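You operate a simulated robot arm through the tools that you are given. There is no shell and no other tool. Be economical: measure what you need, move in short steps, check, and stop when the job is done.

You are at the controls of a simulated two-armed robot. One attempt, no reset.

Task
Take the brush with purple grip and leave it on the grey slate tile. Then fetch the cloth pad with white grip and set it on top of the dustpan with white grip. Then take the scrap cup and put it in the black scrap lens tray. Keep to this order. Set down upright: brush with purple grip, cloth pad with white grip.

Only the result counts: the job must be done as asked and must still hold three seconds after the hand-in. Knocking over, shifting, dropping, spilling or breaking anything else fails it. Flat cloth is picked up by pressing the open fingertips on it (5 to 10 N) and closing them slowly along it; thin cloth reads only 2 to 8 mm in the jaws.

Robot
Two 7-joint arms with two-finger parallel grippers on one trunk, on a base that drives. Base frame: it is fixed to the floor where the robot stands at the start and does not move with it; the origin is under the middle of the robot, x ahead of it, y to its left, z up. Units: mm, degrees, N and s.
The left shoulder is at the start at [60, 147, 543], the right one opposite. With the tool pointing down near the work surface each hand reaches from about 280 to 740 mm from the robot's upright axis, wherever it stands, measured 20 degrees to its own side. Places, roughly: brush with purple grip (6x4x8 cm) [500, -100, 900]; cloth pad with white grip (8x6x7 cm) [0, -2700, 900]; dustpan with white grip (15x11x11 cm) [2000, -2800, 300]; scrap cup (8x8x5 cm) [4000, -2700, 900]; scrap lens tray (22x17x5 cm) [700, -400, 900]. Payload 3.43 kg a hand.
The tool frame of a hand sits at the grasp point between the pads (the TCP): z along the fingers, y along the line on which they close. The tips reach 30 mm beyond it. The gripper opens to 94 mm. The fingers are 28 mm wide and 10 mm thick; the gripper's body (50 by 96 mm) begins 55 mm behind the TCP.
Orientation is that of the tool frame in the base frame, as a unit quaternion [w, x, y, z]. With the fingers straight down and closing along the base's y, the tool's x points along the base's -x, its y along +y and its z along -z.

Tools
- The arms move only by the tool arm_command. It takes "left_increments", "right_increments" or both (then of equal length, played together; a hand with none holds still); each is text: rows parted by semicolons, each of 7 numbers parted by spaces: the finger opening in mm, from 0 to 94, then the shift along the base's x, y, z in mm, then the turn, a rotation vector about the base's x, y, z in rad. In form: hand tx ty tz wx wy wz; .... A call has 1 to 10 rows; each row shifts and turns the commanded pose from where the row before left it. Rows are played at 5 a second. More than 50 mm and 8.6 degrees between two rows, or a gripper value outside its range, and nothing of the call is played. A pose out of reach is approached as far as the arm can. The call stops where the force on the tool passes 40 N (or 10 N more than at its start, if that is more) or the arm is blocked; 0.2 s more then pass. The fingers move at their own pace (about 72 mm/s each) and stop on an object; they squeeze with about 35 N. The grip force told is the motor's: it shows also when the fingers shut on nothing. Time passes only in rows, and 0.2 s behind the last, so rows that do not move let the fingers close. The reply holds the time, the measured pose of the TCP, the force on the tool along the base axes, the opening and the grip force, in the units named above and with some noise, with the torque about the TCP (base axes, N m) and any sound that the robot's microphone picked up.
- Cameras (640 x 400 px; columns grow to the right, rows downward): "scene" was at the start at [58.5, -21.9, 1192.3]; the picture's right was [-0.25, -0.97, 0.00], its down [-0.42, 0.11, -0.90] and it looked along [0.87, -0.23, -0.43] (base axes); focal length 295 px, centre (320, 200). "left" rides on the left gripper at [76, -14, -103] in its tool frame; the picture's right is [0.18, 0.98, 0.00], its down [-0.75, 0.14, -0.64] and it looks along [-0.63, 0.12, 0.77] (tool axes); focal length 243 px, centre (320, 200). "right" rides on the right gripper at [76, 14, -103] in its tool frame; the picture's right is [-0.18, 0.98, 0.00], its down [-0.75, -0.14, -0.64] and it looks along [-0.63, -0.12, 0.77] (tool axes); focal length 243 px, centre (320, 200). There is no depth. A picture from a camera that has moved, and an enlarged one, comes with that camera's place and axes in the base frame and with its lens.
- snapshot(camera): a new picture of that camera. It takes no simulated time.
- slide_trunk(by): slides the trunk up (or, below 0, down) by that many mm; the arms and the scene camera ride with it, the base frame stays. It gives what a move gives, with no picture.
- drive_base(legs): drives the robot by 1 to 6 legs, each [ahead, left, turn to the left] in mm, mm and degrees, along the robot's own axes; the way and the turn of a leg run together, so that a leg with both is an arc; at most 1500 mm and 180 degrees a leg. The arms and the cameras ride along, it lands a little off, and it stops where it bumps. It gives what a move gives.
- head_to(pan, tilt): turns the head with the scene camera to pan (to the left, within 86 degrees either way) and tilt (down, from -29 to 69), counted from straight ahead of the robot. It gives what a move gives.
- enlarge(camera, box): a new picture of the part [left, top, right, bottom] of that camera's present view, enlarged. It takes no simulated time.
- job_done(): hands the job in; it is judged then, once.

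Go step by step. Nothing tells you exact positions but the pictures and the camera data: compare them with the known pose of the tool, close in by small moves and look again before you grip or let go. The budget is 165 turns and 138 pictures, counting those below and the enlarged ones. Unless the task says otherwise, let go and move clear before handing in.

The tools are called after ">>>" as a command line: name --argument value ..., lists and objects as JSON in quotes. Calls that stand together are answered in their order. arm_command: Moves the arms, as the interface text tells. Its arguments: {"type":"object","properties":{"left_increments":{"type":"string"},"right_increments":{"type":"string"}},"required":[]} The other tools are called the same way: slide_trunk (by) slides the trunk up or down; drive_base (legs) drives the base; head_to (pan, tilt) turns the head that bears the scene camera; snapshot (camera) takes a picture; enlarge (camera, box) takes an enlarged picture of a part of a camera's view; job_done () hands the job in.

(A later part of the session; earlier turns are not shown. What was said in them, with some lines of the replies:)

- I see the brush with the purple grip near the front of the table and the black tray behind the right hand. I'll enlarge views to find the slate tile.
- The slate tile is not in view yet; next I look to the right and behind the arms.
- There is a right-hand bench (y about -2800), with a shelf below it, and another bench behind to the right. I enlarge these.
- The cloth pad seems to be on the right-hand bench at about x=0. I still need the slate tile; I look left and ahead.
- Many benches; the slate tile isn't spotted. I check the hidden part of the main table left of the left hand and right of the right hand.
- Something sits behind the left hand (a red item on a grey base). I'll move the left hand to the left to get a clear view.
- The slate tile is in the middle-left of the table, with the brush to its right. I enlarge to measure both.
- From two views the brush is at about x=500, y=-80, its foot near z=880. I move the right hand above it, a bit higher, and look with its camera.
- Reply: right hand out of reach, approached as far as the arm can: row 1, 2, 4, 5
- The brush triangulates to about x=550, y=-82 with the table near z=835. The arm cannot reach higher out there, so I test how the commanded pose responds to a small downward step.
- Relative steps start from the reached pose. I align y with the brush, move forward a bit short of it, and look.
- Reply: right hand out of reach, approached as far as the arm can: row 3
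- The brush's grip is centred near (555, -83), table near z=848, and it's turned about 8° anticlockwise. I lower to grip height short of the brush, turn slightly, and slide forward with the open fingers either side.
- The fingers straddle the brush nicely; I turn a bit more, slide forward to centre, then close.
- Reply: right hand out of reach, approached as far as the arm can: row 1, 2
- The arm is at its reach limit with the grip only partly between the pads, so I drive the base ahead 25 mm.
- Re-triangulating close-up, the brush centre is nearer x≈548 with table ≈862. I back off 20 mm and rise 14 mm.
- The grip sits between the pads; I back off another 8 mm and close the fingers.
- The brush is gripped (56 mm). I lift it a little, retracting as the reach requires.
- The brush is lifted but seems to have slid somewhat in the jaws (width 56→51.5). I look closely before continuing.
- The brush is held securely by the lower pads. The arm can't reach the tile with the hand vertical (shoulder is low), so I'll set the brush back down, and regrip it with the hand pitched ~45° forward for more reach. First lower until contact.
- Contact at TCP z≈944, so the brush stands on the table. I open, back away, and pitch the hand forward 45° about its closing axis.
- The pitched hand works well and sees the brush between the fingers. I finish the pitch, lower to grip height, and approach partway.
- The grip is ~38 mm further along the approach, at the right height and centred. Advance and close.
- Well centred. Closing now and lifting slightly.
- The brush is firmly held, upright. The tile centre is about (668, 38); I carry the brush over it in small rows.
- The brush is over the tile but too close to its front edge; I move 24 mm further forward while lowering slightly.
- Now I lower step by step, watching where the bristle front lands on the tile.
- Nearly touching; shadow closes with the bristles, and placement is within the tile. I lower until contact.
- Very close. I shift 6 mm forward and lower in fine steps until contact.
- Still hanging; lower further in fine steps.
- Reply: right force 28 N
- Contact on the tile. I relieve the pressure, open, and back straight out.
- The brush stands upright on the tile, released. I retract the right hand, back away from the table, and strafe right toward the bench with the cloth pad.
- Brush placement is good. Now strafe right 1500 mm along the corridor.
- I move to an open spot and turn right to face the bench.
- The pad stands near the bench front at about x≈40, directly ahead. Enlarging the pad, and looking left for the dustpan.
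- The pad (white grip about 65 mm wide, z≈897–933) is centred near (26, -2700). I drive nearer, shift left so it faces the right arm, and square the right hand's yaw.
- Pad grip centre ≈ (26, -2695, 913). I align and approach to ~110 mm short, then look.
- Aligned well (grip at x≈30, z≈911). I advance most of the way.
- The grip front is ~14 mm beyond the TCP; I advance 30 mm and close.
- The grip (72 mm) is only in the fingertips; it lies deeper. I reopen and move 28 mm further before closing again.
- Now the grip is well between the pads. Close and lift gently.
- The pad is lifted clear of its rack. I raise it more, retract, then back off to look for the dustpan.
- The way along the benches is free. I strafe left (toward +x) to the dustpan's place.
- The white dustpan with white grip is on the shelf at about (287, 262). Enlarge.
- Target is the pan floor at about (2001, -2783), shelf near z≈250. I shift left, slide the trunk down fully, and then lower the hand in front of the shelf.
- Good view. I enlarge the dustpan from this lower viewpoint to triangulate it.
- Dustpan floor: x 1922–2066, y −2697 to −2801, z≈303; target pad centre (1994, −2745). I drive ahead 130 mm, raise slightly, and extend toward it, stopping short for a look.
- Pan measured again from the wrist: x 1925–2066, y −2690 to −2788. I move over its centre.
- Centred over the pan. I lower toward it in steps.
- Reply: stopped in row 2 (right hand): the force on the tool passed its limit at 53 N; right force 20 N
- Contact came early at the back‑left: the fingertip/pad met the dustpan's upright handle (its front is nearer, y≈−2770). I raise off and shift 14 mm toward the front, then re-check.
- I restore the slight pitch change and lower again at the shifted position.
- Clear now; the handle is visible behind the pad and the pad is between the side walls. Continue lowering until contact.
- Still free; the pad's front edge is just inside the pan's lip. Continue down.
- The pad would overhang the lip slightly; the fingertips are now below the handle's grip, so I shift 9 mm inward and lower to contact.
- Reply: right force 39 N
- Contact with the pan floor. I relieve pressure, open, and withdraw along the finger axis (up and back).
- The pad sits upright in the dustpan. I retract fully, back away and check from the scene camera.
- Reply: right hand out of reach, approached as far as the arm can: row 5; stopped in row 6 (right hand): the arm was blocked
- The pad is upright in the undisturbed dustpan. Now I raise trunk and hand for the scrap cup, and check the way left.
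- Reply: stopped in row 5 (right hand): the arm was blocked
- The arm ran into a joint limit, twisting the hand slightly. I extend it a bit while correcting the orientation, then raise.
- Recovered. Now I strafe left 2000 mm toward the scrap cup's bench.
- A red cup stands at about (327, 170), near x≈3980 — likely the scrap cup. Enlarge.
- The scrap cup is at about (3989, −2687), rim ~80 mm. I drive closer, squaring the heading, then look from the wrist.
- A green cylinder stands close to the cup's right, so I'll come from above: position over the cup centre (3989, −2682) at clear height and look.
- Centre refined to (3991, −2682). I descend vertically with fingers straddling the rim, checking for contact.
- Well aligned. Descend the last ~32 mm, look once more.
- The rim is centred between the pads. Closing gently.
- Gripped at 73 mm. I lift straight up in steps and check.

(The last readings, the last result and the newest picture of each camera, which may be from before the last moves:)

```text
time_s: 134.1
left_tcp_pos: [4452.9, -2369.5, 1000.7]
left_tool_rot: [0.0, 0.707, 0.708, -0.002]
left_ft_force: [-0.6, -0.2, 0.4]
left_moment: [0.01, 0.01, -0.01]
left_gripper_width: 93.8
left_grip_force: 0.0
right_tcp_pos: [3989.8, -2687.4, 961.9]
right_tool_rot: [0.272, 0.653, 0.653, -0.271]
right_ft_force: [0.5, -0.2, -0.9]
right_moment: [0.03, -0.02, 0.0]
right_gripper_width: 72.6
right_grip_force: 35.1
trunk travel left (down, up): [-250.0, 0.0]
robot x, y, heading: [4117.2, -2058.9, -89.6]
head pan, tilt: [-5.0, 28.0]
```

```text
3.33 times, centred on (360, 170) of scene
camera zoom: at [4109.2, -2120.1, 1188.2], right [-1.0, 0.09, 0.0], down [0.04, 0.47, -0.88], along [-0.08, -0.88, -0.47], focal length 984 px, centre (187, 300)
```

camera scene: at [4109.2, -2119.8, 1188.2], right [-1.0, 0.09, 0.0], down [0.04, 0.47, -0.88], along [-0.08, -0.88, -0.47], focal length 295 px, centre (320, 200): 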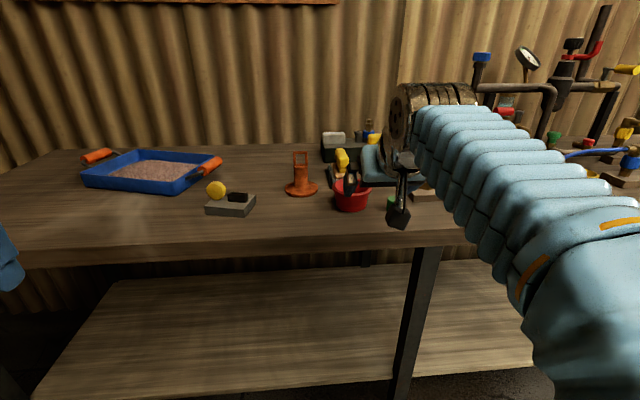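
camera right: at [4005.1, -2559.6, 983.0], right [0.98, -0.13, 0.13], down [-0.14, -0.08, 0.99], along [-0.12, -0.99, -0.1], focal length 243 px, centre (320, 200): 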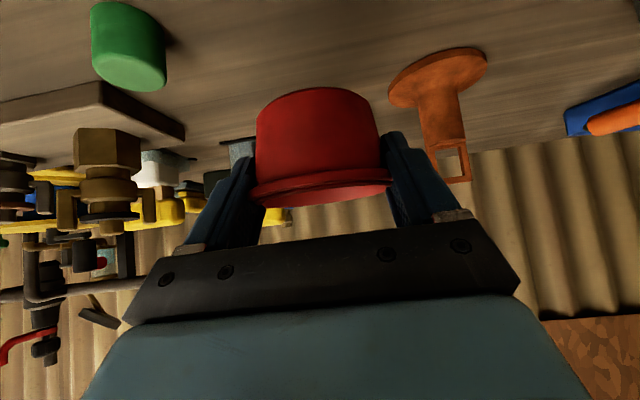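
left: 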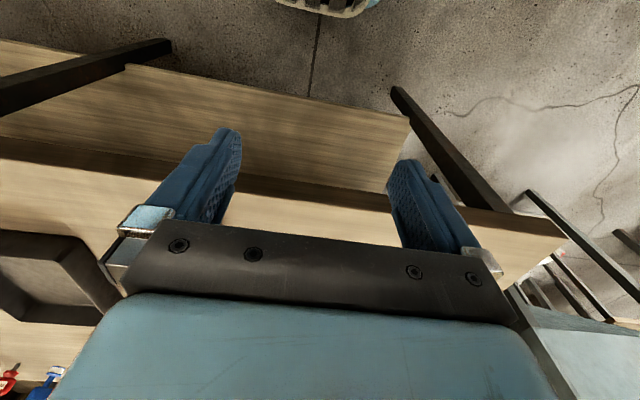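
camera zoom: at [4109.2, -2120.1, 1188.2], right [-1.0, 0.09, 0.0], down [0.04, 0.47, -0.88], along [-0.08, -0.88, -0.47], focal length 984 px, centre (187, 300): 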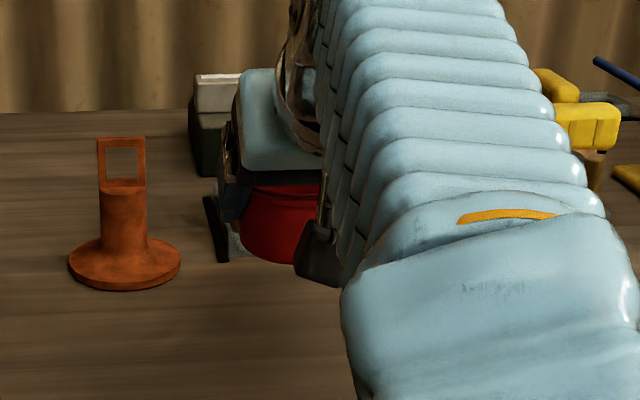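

The cup is securely held and level. I retract the arm a bit and back away from the bench.

>>> arm_command --right_increments "40 0 10 8 0 0 0; 40 0 30 0 0 0 0; 40 0 35 0 0 0 0; 40 0 35 0 0 0 0; 40 0 0 0 0 0 0"

>>> drive_base --legs '[[-150, 0, 0], [0, -1200, 0], [0, -1000, 0]]'

```text
time_s: 135.3
left_tcp_pos: [4451.2, -2368.9, 1000.6]
left_tool_rot: [0.0, 0.707, 0.708, -0.001]
left_ft_force: [0.5, 0.7, 0.7]
left_moment: [-0.03, -0.03, 0.03]
left_gripper_width: 94.2
left_grip_force: 0.1
right_tcp_pos: [3992.4, -2575.9, 970.4]
right_tool_rot: [0.271, 0.653, 0.654, -0.27]
right_ft_force: [0.2, -0.5, 0.1]
right_moment: [0.02, -0.01, -0.02]
right_gripper_width: 72.8
right_grip_force: 35.1
trunk travel left (down, up): [-250.0, 0.0]
robot x, y, heading: [4119.0, -2062.2, -89.9]
head pan, tilt: [-5.0, 28.0]
```

```text
time_s: 147.1
left_tcp_pos: [2252.6, -2208.4, 1001.3]
left_tool_rot: [0.0, 0.718, 0.696, -0.001]
left_ft_force: [-0.3, 1.0, 0.2]
left_moment: [0.0, -0.01, -0.02]
left_gripper_width: 94.1
left_grip_force: 0.1
right_tcp_pos: [1785.1, -2401.3, 972.3]
right_tool_rot: [0.267, 0.663, 0.643, -0.275]
right_ft_force: [0.0, -0.4, -1.1]
right_moment: [0.04, 0.0, 0.02]
right_gripper_width: 72.9
right_grip_force: 34.9
trunk travel left (down, up): [-250.0, 0.0]
robot x, y, heading: [1930.6, -1884.8, -91.9]
head pan, tilt: [-5.0, 28.0]
```

On track; correct the heading and continue right to x≈50.

>>> drive_base --legs '[[10, 0, 1.9], [0, -1000, 0], [0, -880, 0]]'

>>> snapshot --camera "right"

```text
time_s: 156.9
left_tcp_pos: [391.7, -2220.9, 999.8]
left_tool_rot: [0.0, 0.701, 0.713, -0.001]
left_ft_force: [0.0, 0.5, 0.8]
left_moment: [0.0, -0.01, 0.04]
left_gripper_width: 94.2
left_grip_force: 0.0
right_tcp_pos: [-66.1, -2435.8, 970.9]
right_tool_rot: [0.274, 0.647, 0.659, -0.268]
right_ft_force: [0.0, 0.5, -1.3]
right_moment: [0.03, -0.01, 0.02]
right_gripper_width: 72.9
right_grip_force: 34.9
trunk travel left (down, up): [-250.0, 0.0]
robot x, y, heading: [52.7, -1917.9, -89.1]
head pan, tilt: [-5.0, 28.0]
```

```text
42 pictures are left
camera right: at [-53.5, -2308.4, 991.6], right [0.98, -0.11, 0.13], down [-0.14, -0.08, 0.99], along [-0.1, -0.99, -0.1], focal length 243 px, centre (320, 200)
```

right: 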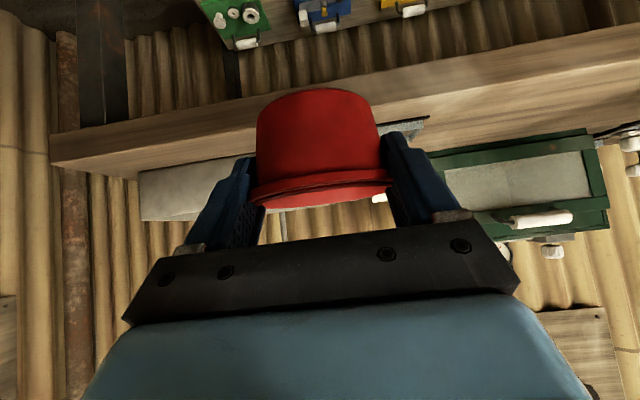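

Now turn left to face the main table and back up into the corridor.

>>> drive_base --legs '[[0, 0, 89.1], [-180, 0, 0]]'

```text
time_s: 162.2
left_tcp_pos: [179.3, -1580.3, 1000.4]
left_tool_rot: [0.001, -0.007, 1.0, 0.0]
left_ft_force: [0.1, 0.3, -0.2]
left_moment: [0.01, -0.02, -0.03]
left_gripper_width: 94.0
left_grip_force: 0.1
right_tcp_pos: [391.2, -2039.3, 971.1]
right_tool_rot: [0.383, -0.007, 0.924, 0.004]
right_ft_force: [-0.1, 0.1, -0.6]
right_moment: [-0.03, -0.02, -0.01]
right_gripper_width: 72.8
right_grip_force: 34.3
trunk travel left (down, up): [-250.0, 0.0]
robot x, y, heading: [-123.9, -1920.0, 0.8]
head pan, tilt: [-5.0, 28.0]
```

Strafe left along the table front to y≈−260.

>>> drive_base --legs '[[0, 0, -0.8], [0, 900, 0], [0, 760, 0]]'

>>> head_to --pan -8 --tilt 28

>>> snapshot --camera "scene"

```text
time_s: 171.0
left_tcp_pos: [160.4, 73.8, 999.6]
left_tool_rot: [0.0, -0.008, 1.0, -0.001]
left_ft_force: [0.4, -0.1, 0.4]
left_moment: [0.02, 0.0, -0.03]
left_gripper_width: 93.9
left_grip_force: 0.0
right_tcp_pos: [375.0, -384.1, 970.8]
right_tool_rot: [0.382, -0.007, 0.924, 0.003]
right_ft_force: [-0.3, 0.9, -0.2]
right_moment: [-0.02, -0.01, 0.02]
right_gripper_width: 72.9
right_grip_force: 35.5
trunk travel left (down, up): [-250.0, 0.0]
robot x, y, heading: [-141.8, -266.9, 1.0]
head pan, tilt: [-5.0, 28.0]
```

```text
time_s: 171.6
left_tcp_pos: [160.4, 73.2, 1000.7]
left_tool_rot: [0.001, -0.008, 1.0, -0.001]
left_ft_force: [0.4, -0.2, -0.1]
left_moment: [0.01, 0.01, -0.05]
left_gripper_width: 93.9
left_grip_force: 0.0
right_tcp_pos: [374.7, -383.5, 971.4]
right_tool_rot: [0.383, -0.007, 0.924, 0.004]
right_ft_force: [0.3, -0.1, -0.2]
right_moment: [-0.01, 0.03, 0.01]
right_gripper_width: 72.8
right_grip_force: 35.6
trunk travel left (down, up): [-250.0, 0.0]
robot x, y, heading: [-146.3, -263.8, 0.9]
head pan, tilt: [-8.0, 28.0]
```

```text
41 pictures are left
camera scene: at [-83.6, -276.5, 1188.2], right [-0.12, -0.99, 0.0], down [-0.47, 0.06, -0.88], along [0.88, -0.11, -0.47], focal length 295 px, centre (320, 200)
```

scene: 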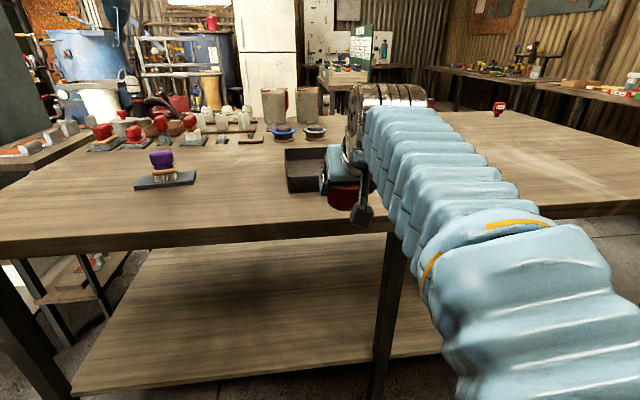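

The brush remains on the tile. From my earlier view the tray spans x≈550–755, y≈−263 to −427, rim z≈918. I raise the cup, then drive ahead.

>>> arm_command --right_increments "40 0 0 20 0 0 0; 40 0 0 20 0 0 0; 40 0 0 0 0 0 0"

>>> drive_base --legs '[[120, 0, -0.9]]'

>>> snapshot --camera "right"

>>> head_to --pan 5 --tilt 35

>>> snapshot --camera "scene"

```text
time_s: 172.4
left_tcp_pos: [160.4, 73.6, 1000.5]
left_tool_rot: [0.001, -0.007, 1.0, -0.001]
left_ft_force: [0.2, 0.0, -0.1]
left_moment: [0.01, 0.0, -0.01]
left_gripper_width: 93.9
left_grip_force: 0.0
right_tcp_pos: [375.9, -385.4, 1012.7]
right_tool_rot: [0.383, -0.007, 0.924, 0.003]
right_ft_force: [1.9, -0.3, 0.2]
right_moment: [-0.01, 0.01, 0.04]
right_gripper_width: 72.9
right_grip_force: 34.9
trunk travel left (down, up): [-250.0, 0.0]
robot x, y, heading: [-145.8, -265.4, 1.0]
head pan, tilt: [-8.0, 28.0]
```

```text
time_s: 173.6
left_tcp_pos: [284.7, 69.4, 999.0]
left_tool_rot: [0.0, -0.001, 1.0, -0.001]
left_ft_force: [0.2, 0.4, 0.2]
left_moment: [0.0, -0.02, 0.01]
left_gripper_width: 94.1
left_grip_force: 0.0
right_tcp_pos: [490.6, -391.4, 1010.6]
right_tool_rot: [0.383, 0.0, 0.924, 0.001]
right_ft_force: [-0.1, 0.2, 0.1]
right_moment: [-0.03, 0.01, 0.01]
right_gripper_width: 73.1
right_grip_force: 34.9
trunk travel left (down, up): [-250.0, 0.0]
robot x, y, heading: [-24.7, -265.8, -0.2]
head pan, tilt: [-8.0, 28.0]
```

```text
40 pictures are left
camera right: at [366.0, -377.7, 1031.6], right [0.13, 0.98, 0.13], down [0.08, -0.14, 0.99], along [0.99, -0.12, -0.1], focal length 243 px, centre (320, 200)
```

right: 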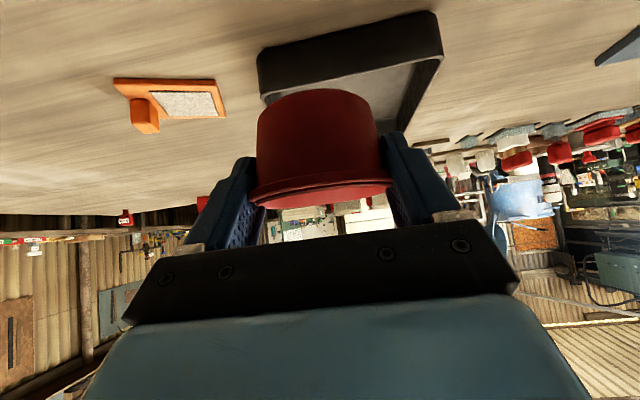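

```text
time_s: 174.4
left_tcp_pos: [283.9, 69.3, 1000.2]
left_tool_rot: [0.001, 0.0, 1.0, -0.002]
left_ft_force: [-0.3, -0.1, 0.4]
left_moment: [0.02, 0.0, -0.03]
left_gripper_width: 94.2
left_grip_force: 0.1
right_tcp_pos: [492.7, -392.5, 1012.5]
right_tool_rot: [0.382, 0.001, 0.924, 0.0]
right_ft_force: [0.4, 0.9, -0.4]
right_moment: [-0.02, 0.04, 0.0]
right_gripper_width: 72.6
right_grip_force: 34.6
trunk travel left (down, up): [-250.0, 0.0]
robot x, y, heading: [-21.3, -266.7, 0.3]
head pan, tilt: [5.0, 35.0]
```

```text
39 pictures are left
camera scene: at [32.5, -256.2, 1177.3], right [0.09, -1.0, 0.0], down [-0.57, -0.05, -0.82], along [0.82, 0.07, -0.57], focal length 295 px, centre (320, 200)
```

scene: 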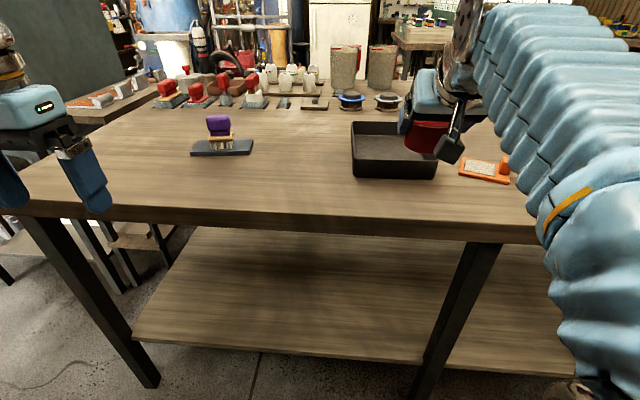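

Tray confirmed: x≈550–751, y≈−285 to −436. I drive ahead 50 mm and move the cup over (620, −360).

>>> drive_base --legs '[[50, 0, 0]]'

>>> arm_command --right_increments "40 20 10 0 0 0 0; 40 30 11 0 0 0 0; 40 28 11 -10 0 0 0; 40 0 0 0 0 0 0"

>>> snapshot --camera "right"

>>> enlarge --camera "scene" --box '[320, 80, 520, 220]'

```text
time_s: 175.3
left_tcp_pos: [332.9, 69.5, 1000.1]
left_tool_rot: [0.001, 0.0, 1.0, -0.001]
left_ft_force: [-0.1, -0.5, 0.3]
left_moment: [0.0, -0.01, 0.03]
left_gripper_width: 94.2
left_grip_force: 0.1
right_tcp_pos: [542.4, -392.6, 1011.6]
right_tool_rot: [0.383, 0.0, 0.924, 0.0]
right_ft_force: [-0.2, -0.3, -0.5]
right_moment: [0.0, -0.03, 0.02]
right_gripper_width: 72.8
right_grip_force: 34.7
trunk travel left (down, up): [-250.0, 0.0]
robot x, y, heading: [26.3, -266.5, -0.0]
head pan, tilt: [5.0, 35.0]
```

```text
time_s: 176.3
left_tcp_pos: [333.6, 69.4, 1000.0]
left_tool_rot: [0.001, 0.0, 1.0, -0.001]
left_ft_force: [-0.3, -0.4, 0.1]
left_moment: [-0.01, 0.02, 0.01]
left_gripper_width: 94.0
left_grip_force: 0.1
right_tcp_pos: [621.9, -359.9, 1001.1]
right_tool_rot: [0.383, 0.001, 0.924, 0.0]
right_ft_force: [0.4, 0.3, -1.1]
right_moment: [-0.02, 0.03, 0.01]
right_gripper_width: 72.7
right_grip_force: 35.2
trunk travel left (down, up): [-250.0, 0.0]
robot x, y, heading: [24.1, -261.7, -0.2]
head pan, tilt: [5.0, 35.0]
```

```text
38 pictures are left
camera right: at [496.1, -345.5, 1020.6], right [0.13, 0.98, 0.13], down [0.08, -0.14, 0.99], along [0.99, -0.12, -0.1], focal length 243 px, centre (320, 200)
```

right: 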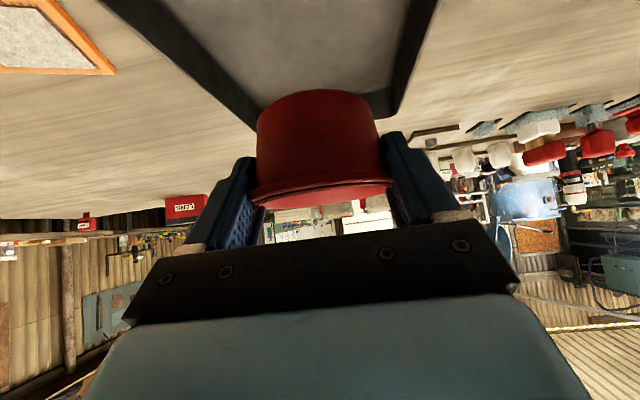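

```text
2.86 times, centred on (420, 150) of scene
camera zoom: at [82.1, -256.0, 1177.2], right [0.09, -1.0, 0.0], down [-0.57, -0.05, -0.82], along [0.82, 0.07, -0.57], focal length 844 px, centre (34, 343)
```

zoom: 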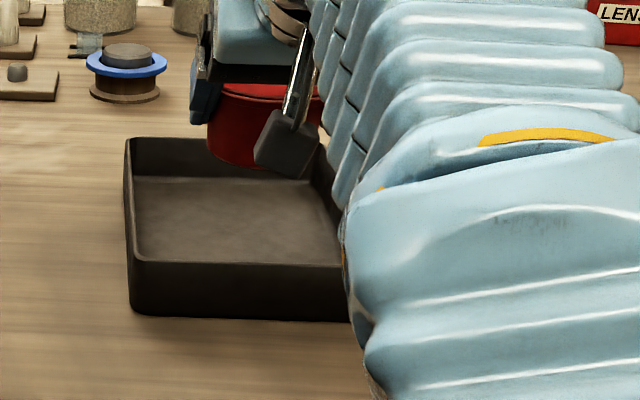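

The cup is over the tray. I lower in steps.

>>> arm_command --right_increments "40 0 0 -15 0 0 0; 40 0 0 -15 0 0 0; 40 0 0 -15 0 0 0; 40 0 0 -12 0 0 0; 40 0 0 0 0 0 0"

>>> snapshot --camera "right"

>>> enlarge --camera "scene" --box '[320, 80, 520, 220]'

```text
time_s: 177.5
left_tcp_pos: [333.0, 69.0, 999.8]
left_tool_rot: [0.001, 0.0, 1.0, -0.001]
left_ft_force: [-0.4, -0.6, -1.3]
left_moment: [0.0, -0.02, -0.01]
left_gripper_width: 94.0
left_grip_force: 0.1
right_tcp_pos: [621.7, -360.6, 943.1]
right_tool_rot: [0.383, -0.001, 0.924, 0.001]
right_ft_force: [0.2, 1.1, -0.8]
right_moment: [0.0, 0.0, -0.02]
right_gripper_width: 72.9
right_grip_force: 34.9
trunk travel left (down, up): [-250.0, 0.0]
robot x, y, heading: [23.7, -263.6, -0.1]
head pan, tilt: [5.0, 35.0]
```

```text
36 pictures are left
camera right: at [494.4, -345.1, 963.7], right [0.13, 0.98, 0.13], down [0.08, -0.14, 0.99], along [0.99, -0.12, -0.1], focal length 243 px, centre (320, 200)
```

right: 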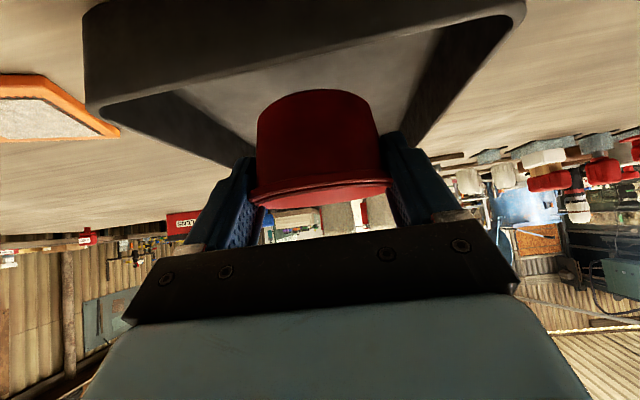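

```text
2.86 times, centred on (420, 150) of scene
camera zoom: at [81.9, -256.1, 1177.3], right [0.09, -1.0, 0.0], down [-0.57, -0.05, -0.82], along [0.82, 0.07, -0.57], focal length 844 px, centre (34, 343)
```

zoom: 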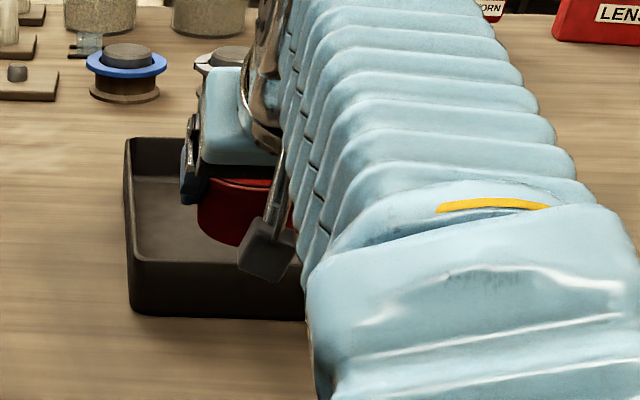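

Cup is inside the tray walls. Lower to contact in fine steps.

>>> arm_command --right_increments "40 0 0 -8 0 0 0; 40 0 0 -8 0 0 0; 40 0 0 -6 0 0 0; 40 0 0 -3 0 0 0; 40 0 0 0 0 0 0"

>>> snapshot --camera "right"

```text
time_s: 178.7
left_tcp_pos: [333.8, 70.2, 1000.5]
left_tool_rot: [0.001, 0.0, 1.0, -0.002]
left_ft_force: [-0.6, -0.8, 0.2]
left_moment: [0.01, 0.02, 0.01]
left_gripper_width: 93.7
left_grip_force: 0.1
right_tcp_pos: [619.2, -359.8, 918.2]
right_tool_rot: [0.383, -0.001, 0.924, 0.001]
right_ft_force: [0.8, -0.1, -0.7]
right_moment: [-0.01, 0.0, -0.01]
right_gripper_width: 72.6
right_grip_force: 34.7
trunk travel left (down, up): [-250.0, 0.0]
robot x, y, heading: [22.9, -265.1, 0.0]
head pan, tilt: [5.0, 35.0]
```

```text
34 pictures are left
camera right: at [493.5, -345.4, 939.1], right [0.13, 0.98, 0.13], down [0.08, -0.14, 0.99], along [0.99, -0.12, -0.1], focal length 243 px, centre (320, 200)
```

right: 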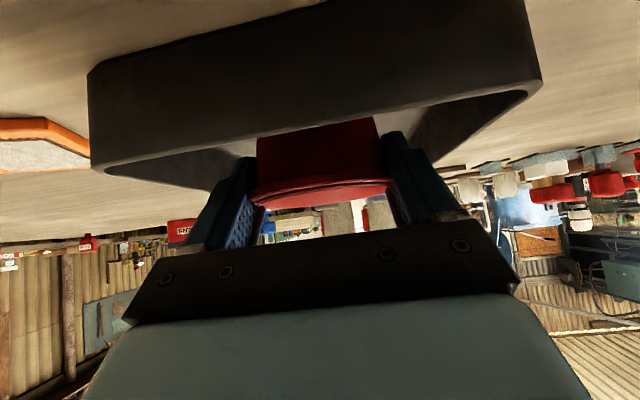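

Still free; continue in 2 mm steps.

>>> arm_command --right_increments "40 0 0 -2.5 0 0 0; 40 0 0 -2.5 0 0 0; 40 0 0 -2 0 0 0; 40 0 0 0 0 0 0"

```text
time_s: 179.7
left_tcp_pos: [333.2, 69.1, 1000.3]
left_tool_rot: [0.001, 0.0, 1.0, 0.0]
left_ft_force: [-0.6, -0.3, -0.1]
left_moment: [0.02, 0.02, 0.0]
left_gripper_width: 94.1
left_grip_force: 0.1
right_tcp_pos: [618.7, -361.5, 913.0]
right_tool_rot: [0.383, -0.001, 0.924, 0.002]
right_ft_force: [0.5, 0.6, -0.6]
right_moment: [0.0, 0.04, -0.01]
right_gripper_width: 72.8
right_grip_force: 34.7
trunk travel left (down, up): [-250.0, 0.0]
robot x, y, heading: [26.0, -266.5, 0.0]
head pan, tilt: [5.0, 35.0]
```

>>> arm_command --right_increments "40 0 0 -2 0 0 0; 40 0 0 -2 0 0 0; 40 0 0 0 0 0 0"

```text
time_s: 180.5
left_tcp_pos: [332.5, 70.0, 1000.5]
left_tool_rot: [0.001, 0.0, 1.0, 0.0]
left_ft_force: [-0.5, 0.5, 0.5]
left_moment: [-0.03, -0.01, 0.0]
left_gripper_width: 94.1
left_grip_force: 0.1
right_tcp_pos: [619.0, -360.7, 911.4]
right_tool_rot: [0.386, 0.0, 0.922, 0.0]
right_ft_force: [3.9, -1.5, 21.0]
right_moment: [-0.16, 0.12, -0.01]
right_gripper_width: 72.9
right_grip_force: 34.9
trunk travel left (down, up): [-250.0, 0.0]
robot x, y, heading: [23.0, -262.7, -0.3]
head pan, tilt: [5.0, 35.0]
```

The cup has touched the tray floor. I relieve, open, and rise straight out.

>>> arm_command --right_increments "40 0 0 1.5 0 0 0; 76 0 0 0 0 0 0; 84 0 0 0 0 0 0; 92 0 0 0 0 0 0; 92 0 0 0 0 0 0; 92 0 0 8 0 0 0; 92 0 0 14 0 0 0; 92 0 0 20 0 0 0; 92 0 0 20 0 0 0; 92 0 0 20 0 0 0"

>>> snapshot --camera "right"

```text
time_s: 182.7
left_tcp_pos: [333.5, 69.7, 1000.0]
left_tool_rot: [0.001, 0.0, 1.0, -0.001]
left_ft_force: [-1.7, -0.7, -0.8]
left_moment: [0.03, -0.03, 0.0]
left_gripper_width: 93.9
left_grip_force: 0.1
right_tcp_pos: [619.2, -359.6, 992.0]
right_tool_rot: [0.382, 0.0, 0.924, 0.0]
right_ft_force: [-0.6, 0.6, -0.3]
right_moment: [0.02, 0.02, 0.03]
right_gripper_width: 92.0
right_grip_force: 0.1
trunk travel left (down, up): [-250.0, 0.0]
robot x, y, heading: [24.6, -266.4, -0.0]
head pan, tilt: [5.0, 35.0]
```

```text
33 pictures are left
camera right: at [493.4, -345.3, 1011.6], right [0.13, 0.98, 0.13], down [0.08, -0.14, 0.99], along [0.99, -0.12, -0.1], focal length 243 px, centre (320, 200)
```

right: 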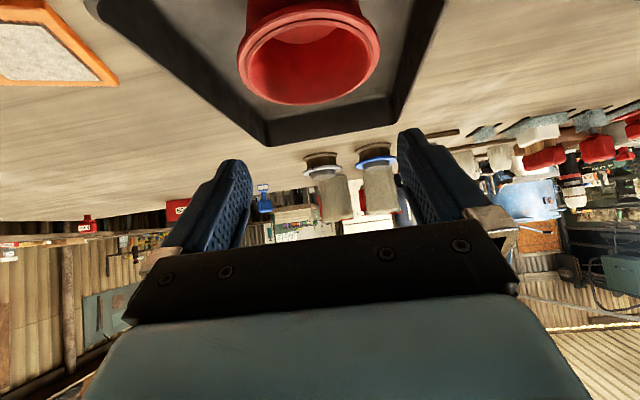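

The cup stands upright in the tray. I pull the hand back clear and verify from the scene camera.

>>> arm_command --right_increments "92 -35 0 5 0 0 0; 92 -40 -10 0 0 0 0; 92 -30 -20 0 0 0 0; 92 0 0 0 0 0 0"

>>> drive_base --legs '[[-120, 0, 0]]'

>>> head_to --pan 0 --tilt 30

>>> snapshot --camera "scene"

```text
time_s: 183.7
left_tcp_pos: [332.9, 69.0, 999.9]
left_tool_rot: [0.001, 0.0, 1.0, -0.001]
left_ft_force: [-0.5, 0.0, 0.3]
left_moment: [0.01, 0.03, 0.0]
left_gripper_width: 94.1
left_grip_force: 0.0
right_tcp_pos: [515.2, -389.3, 993.4]
right_tool_rot: [0.383, -0.001, 0.924, 0.001]
right_ft_force: [0.0, -0.4, -0.4]
right_moment: [-0.02, 0.04, 0.02]
right_gripper_width: 92.0
right_grip_force: 0.1
trunk travel left (down, up): [-250.0, 0.0]
robot x, y, heading: [22.5, -266.0, -0.1]
head pan, tilt: [5.0, 35.0]
```

```text
time_s: 184.9
left_tcp_pos: [212.9, 70.5, 1000.3]
left_tool_rot: [0.0, -0.001, 1.0, 0.0]
left_ft_force: [-0.2, 0.3, -0.3]
left_moment: [0.04, 0.0, 0.01]
left_gripper_width: 94.2
left_grip_force: 0.1
right_tcp_pos: [395.1, -388.0, 995.9]
right_tool_rot: [0.383, 0.0, 0.924, 0.0]
right_ft_force: [0.6, -0.4, -0.1]
right_moment: [-0.01, 0.0, -0.02]
right_gripper_width: 92.1
right_grip_force: 0.1
trunk travel left (down, up): [-250.0, 0.0]
robot x, y, heading: [-96.0, -263.6, 0.3]
head pan, tilt: [5.0, 35.0]
```

```text
time_s: 185.6
left_tcp_pos: [212.6, 69.9, 1001.1]
left_tool_rot: [0.001, -0.001, 1.0, -0.001]
left_ft_force: [-0.2, -0.1, 0.0]
left_moment: [0.0, -0.01, 0.0]
left_gripper_width: 94.0
left_grip_force: 0.1
right_tcp_pos: [395.6, -390.1, 994.3]
right_tool_rot: [0.383, 0.0, 0.924, 0.001]
right_ft_force: [-0.5, 0.6, 0.2]
right_moment: [0.0, -0.02, -0.05]
right_gripper_width: 91.9
right_grip_force: 0.0
trunk travel left (down, up): [-250.0, 0.0]
robot x, y, heading: [-94.0, -264.4, 0.1]
head pan, tilt: [0.0, 30.0]
```

```text
32 pictures are left
camera scene: at [-36.1, -263.8, 1185.0], right [0.0, -1.0, 0.0], down [-0.5, 0.0, -0.87], along [0.87, 0.0, -0.5], focal length 295 px, centre (320, 200)
```

scene: 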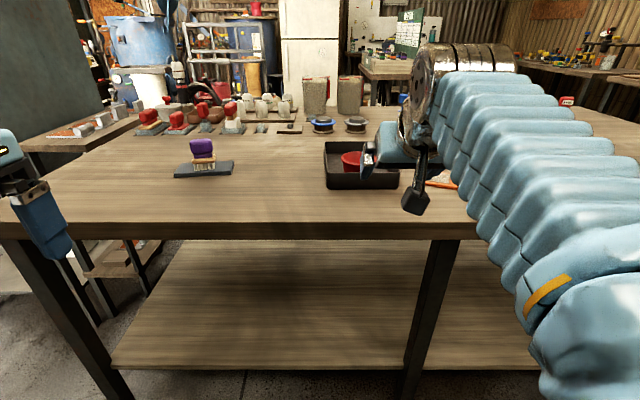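

The brush stands upright on the slate tile, the cup sits in the black tray, and the pad was last seen upright in the dustpan. Both hands are clear, so I hand in.

>>> job_done

```text
The job is handed in.
```

I placed all three items in the order you asked and handed the job in; the simulator only confirmed the hand-in, so I don't have its verdict.

- **Brush:** it stands upright on the grey slate tile, seen there in the last picture before hand-in.
- **Cloth pad:** it was upright in the pan of the dustpan when I last saw it, just after letting go. On the first try my hand bumped something there, probably the dustpan's handle (the force peaked at 53 N). The dustpan looked unmoved afterwards.
- **Scrap cup:** it is upright in the black scrap lens tray.

Both hands were empty and clear of everything at hand-in.
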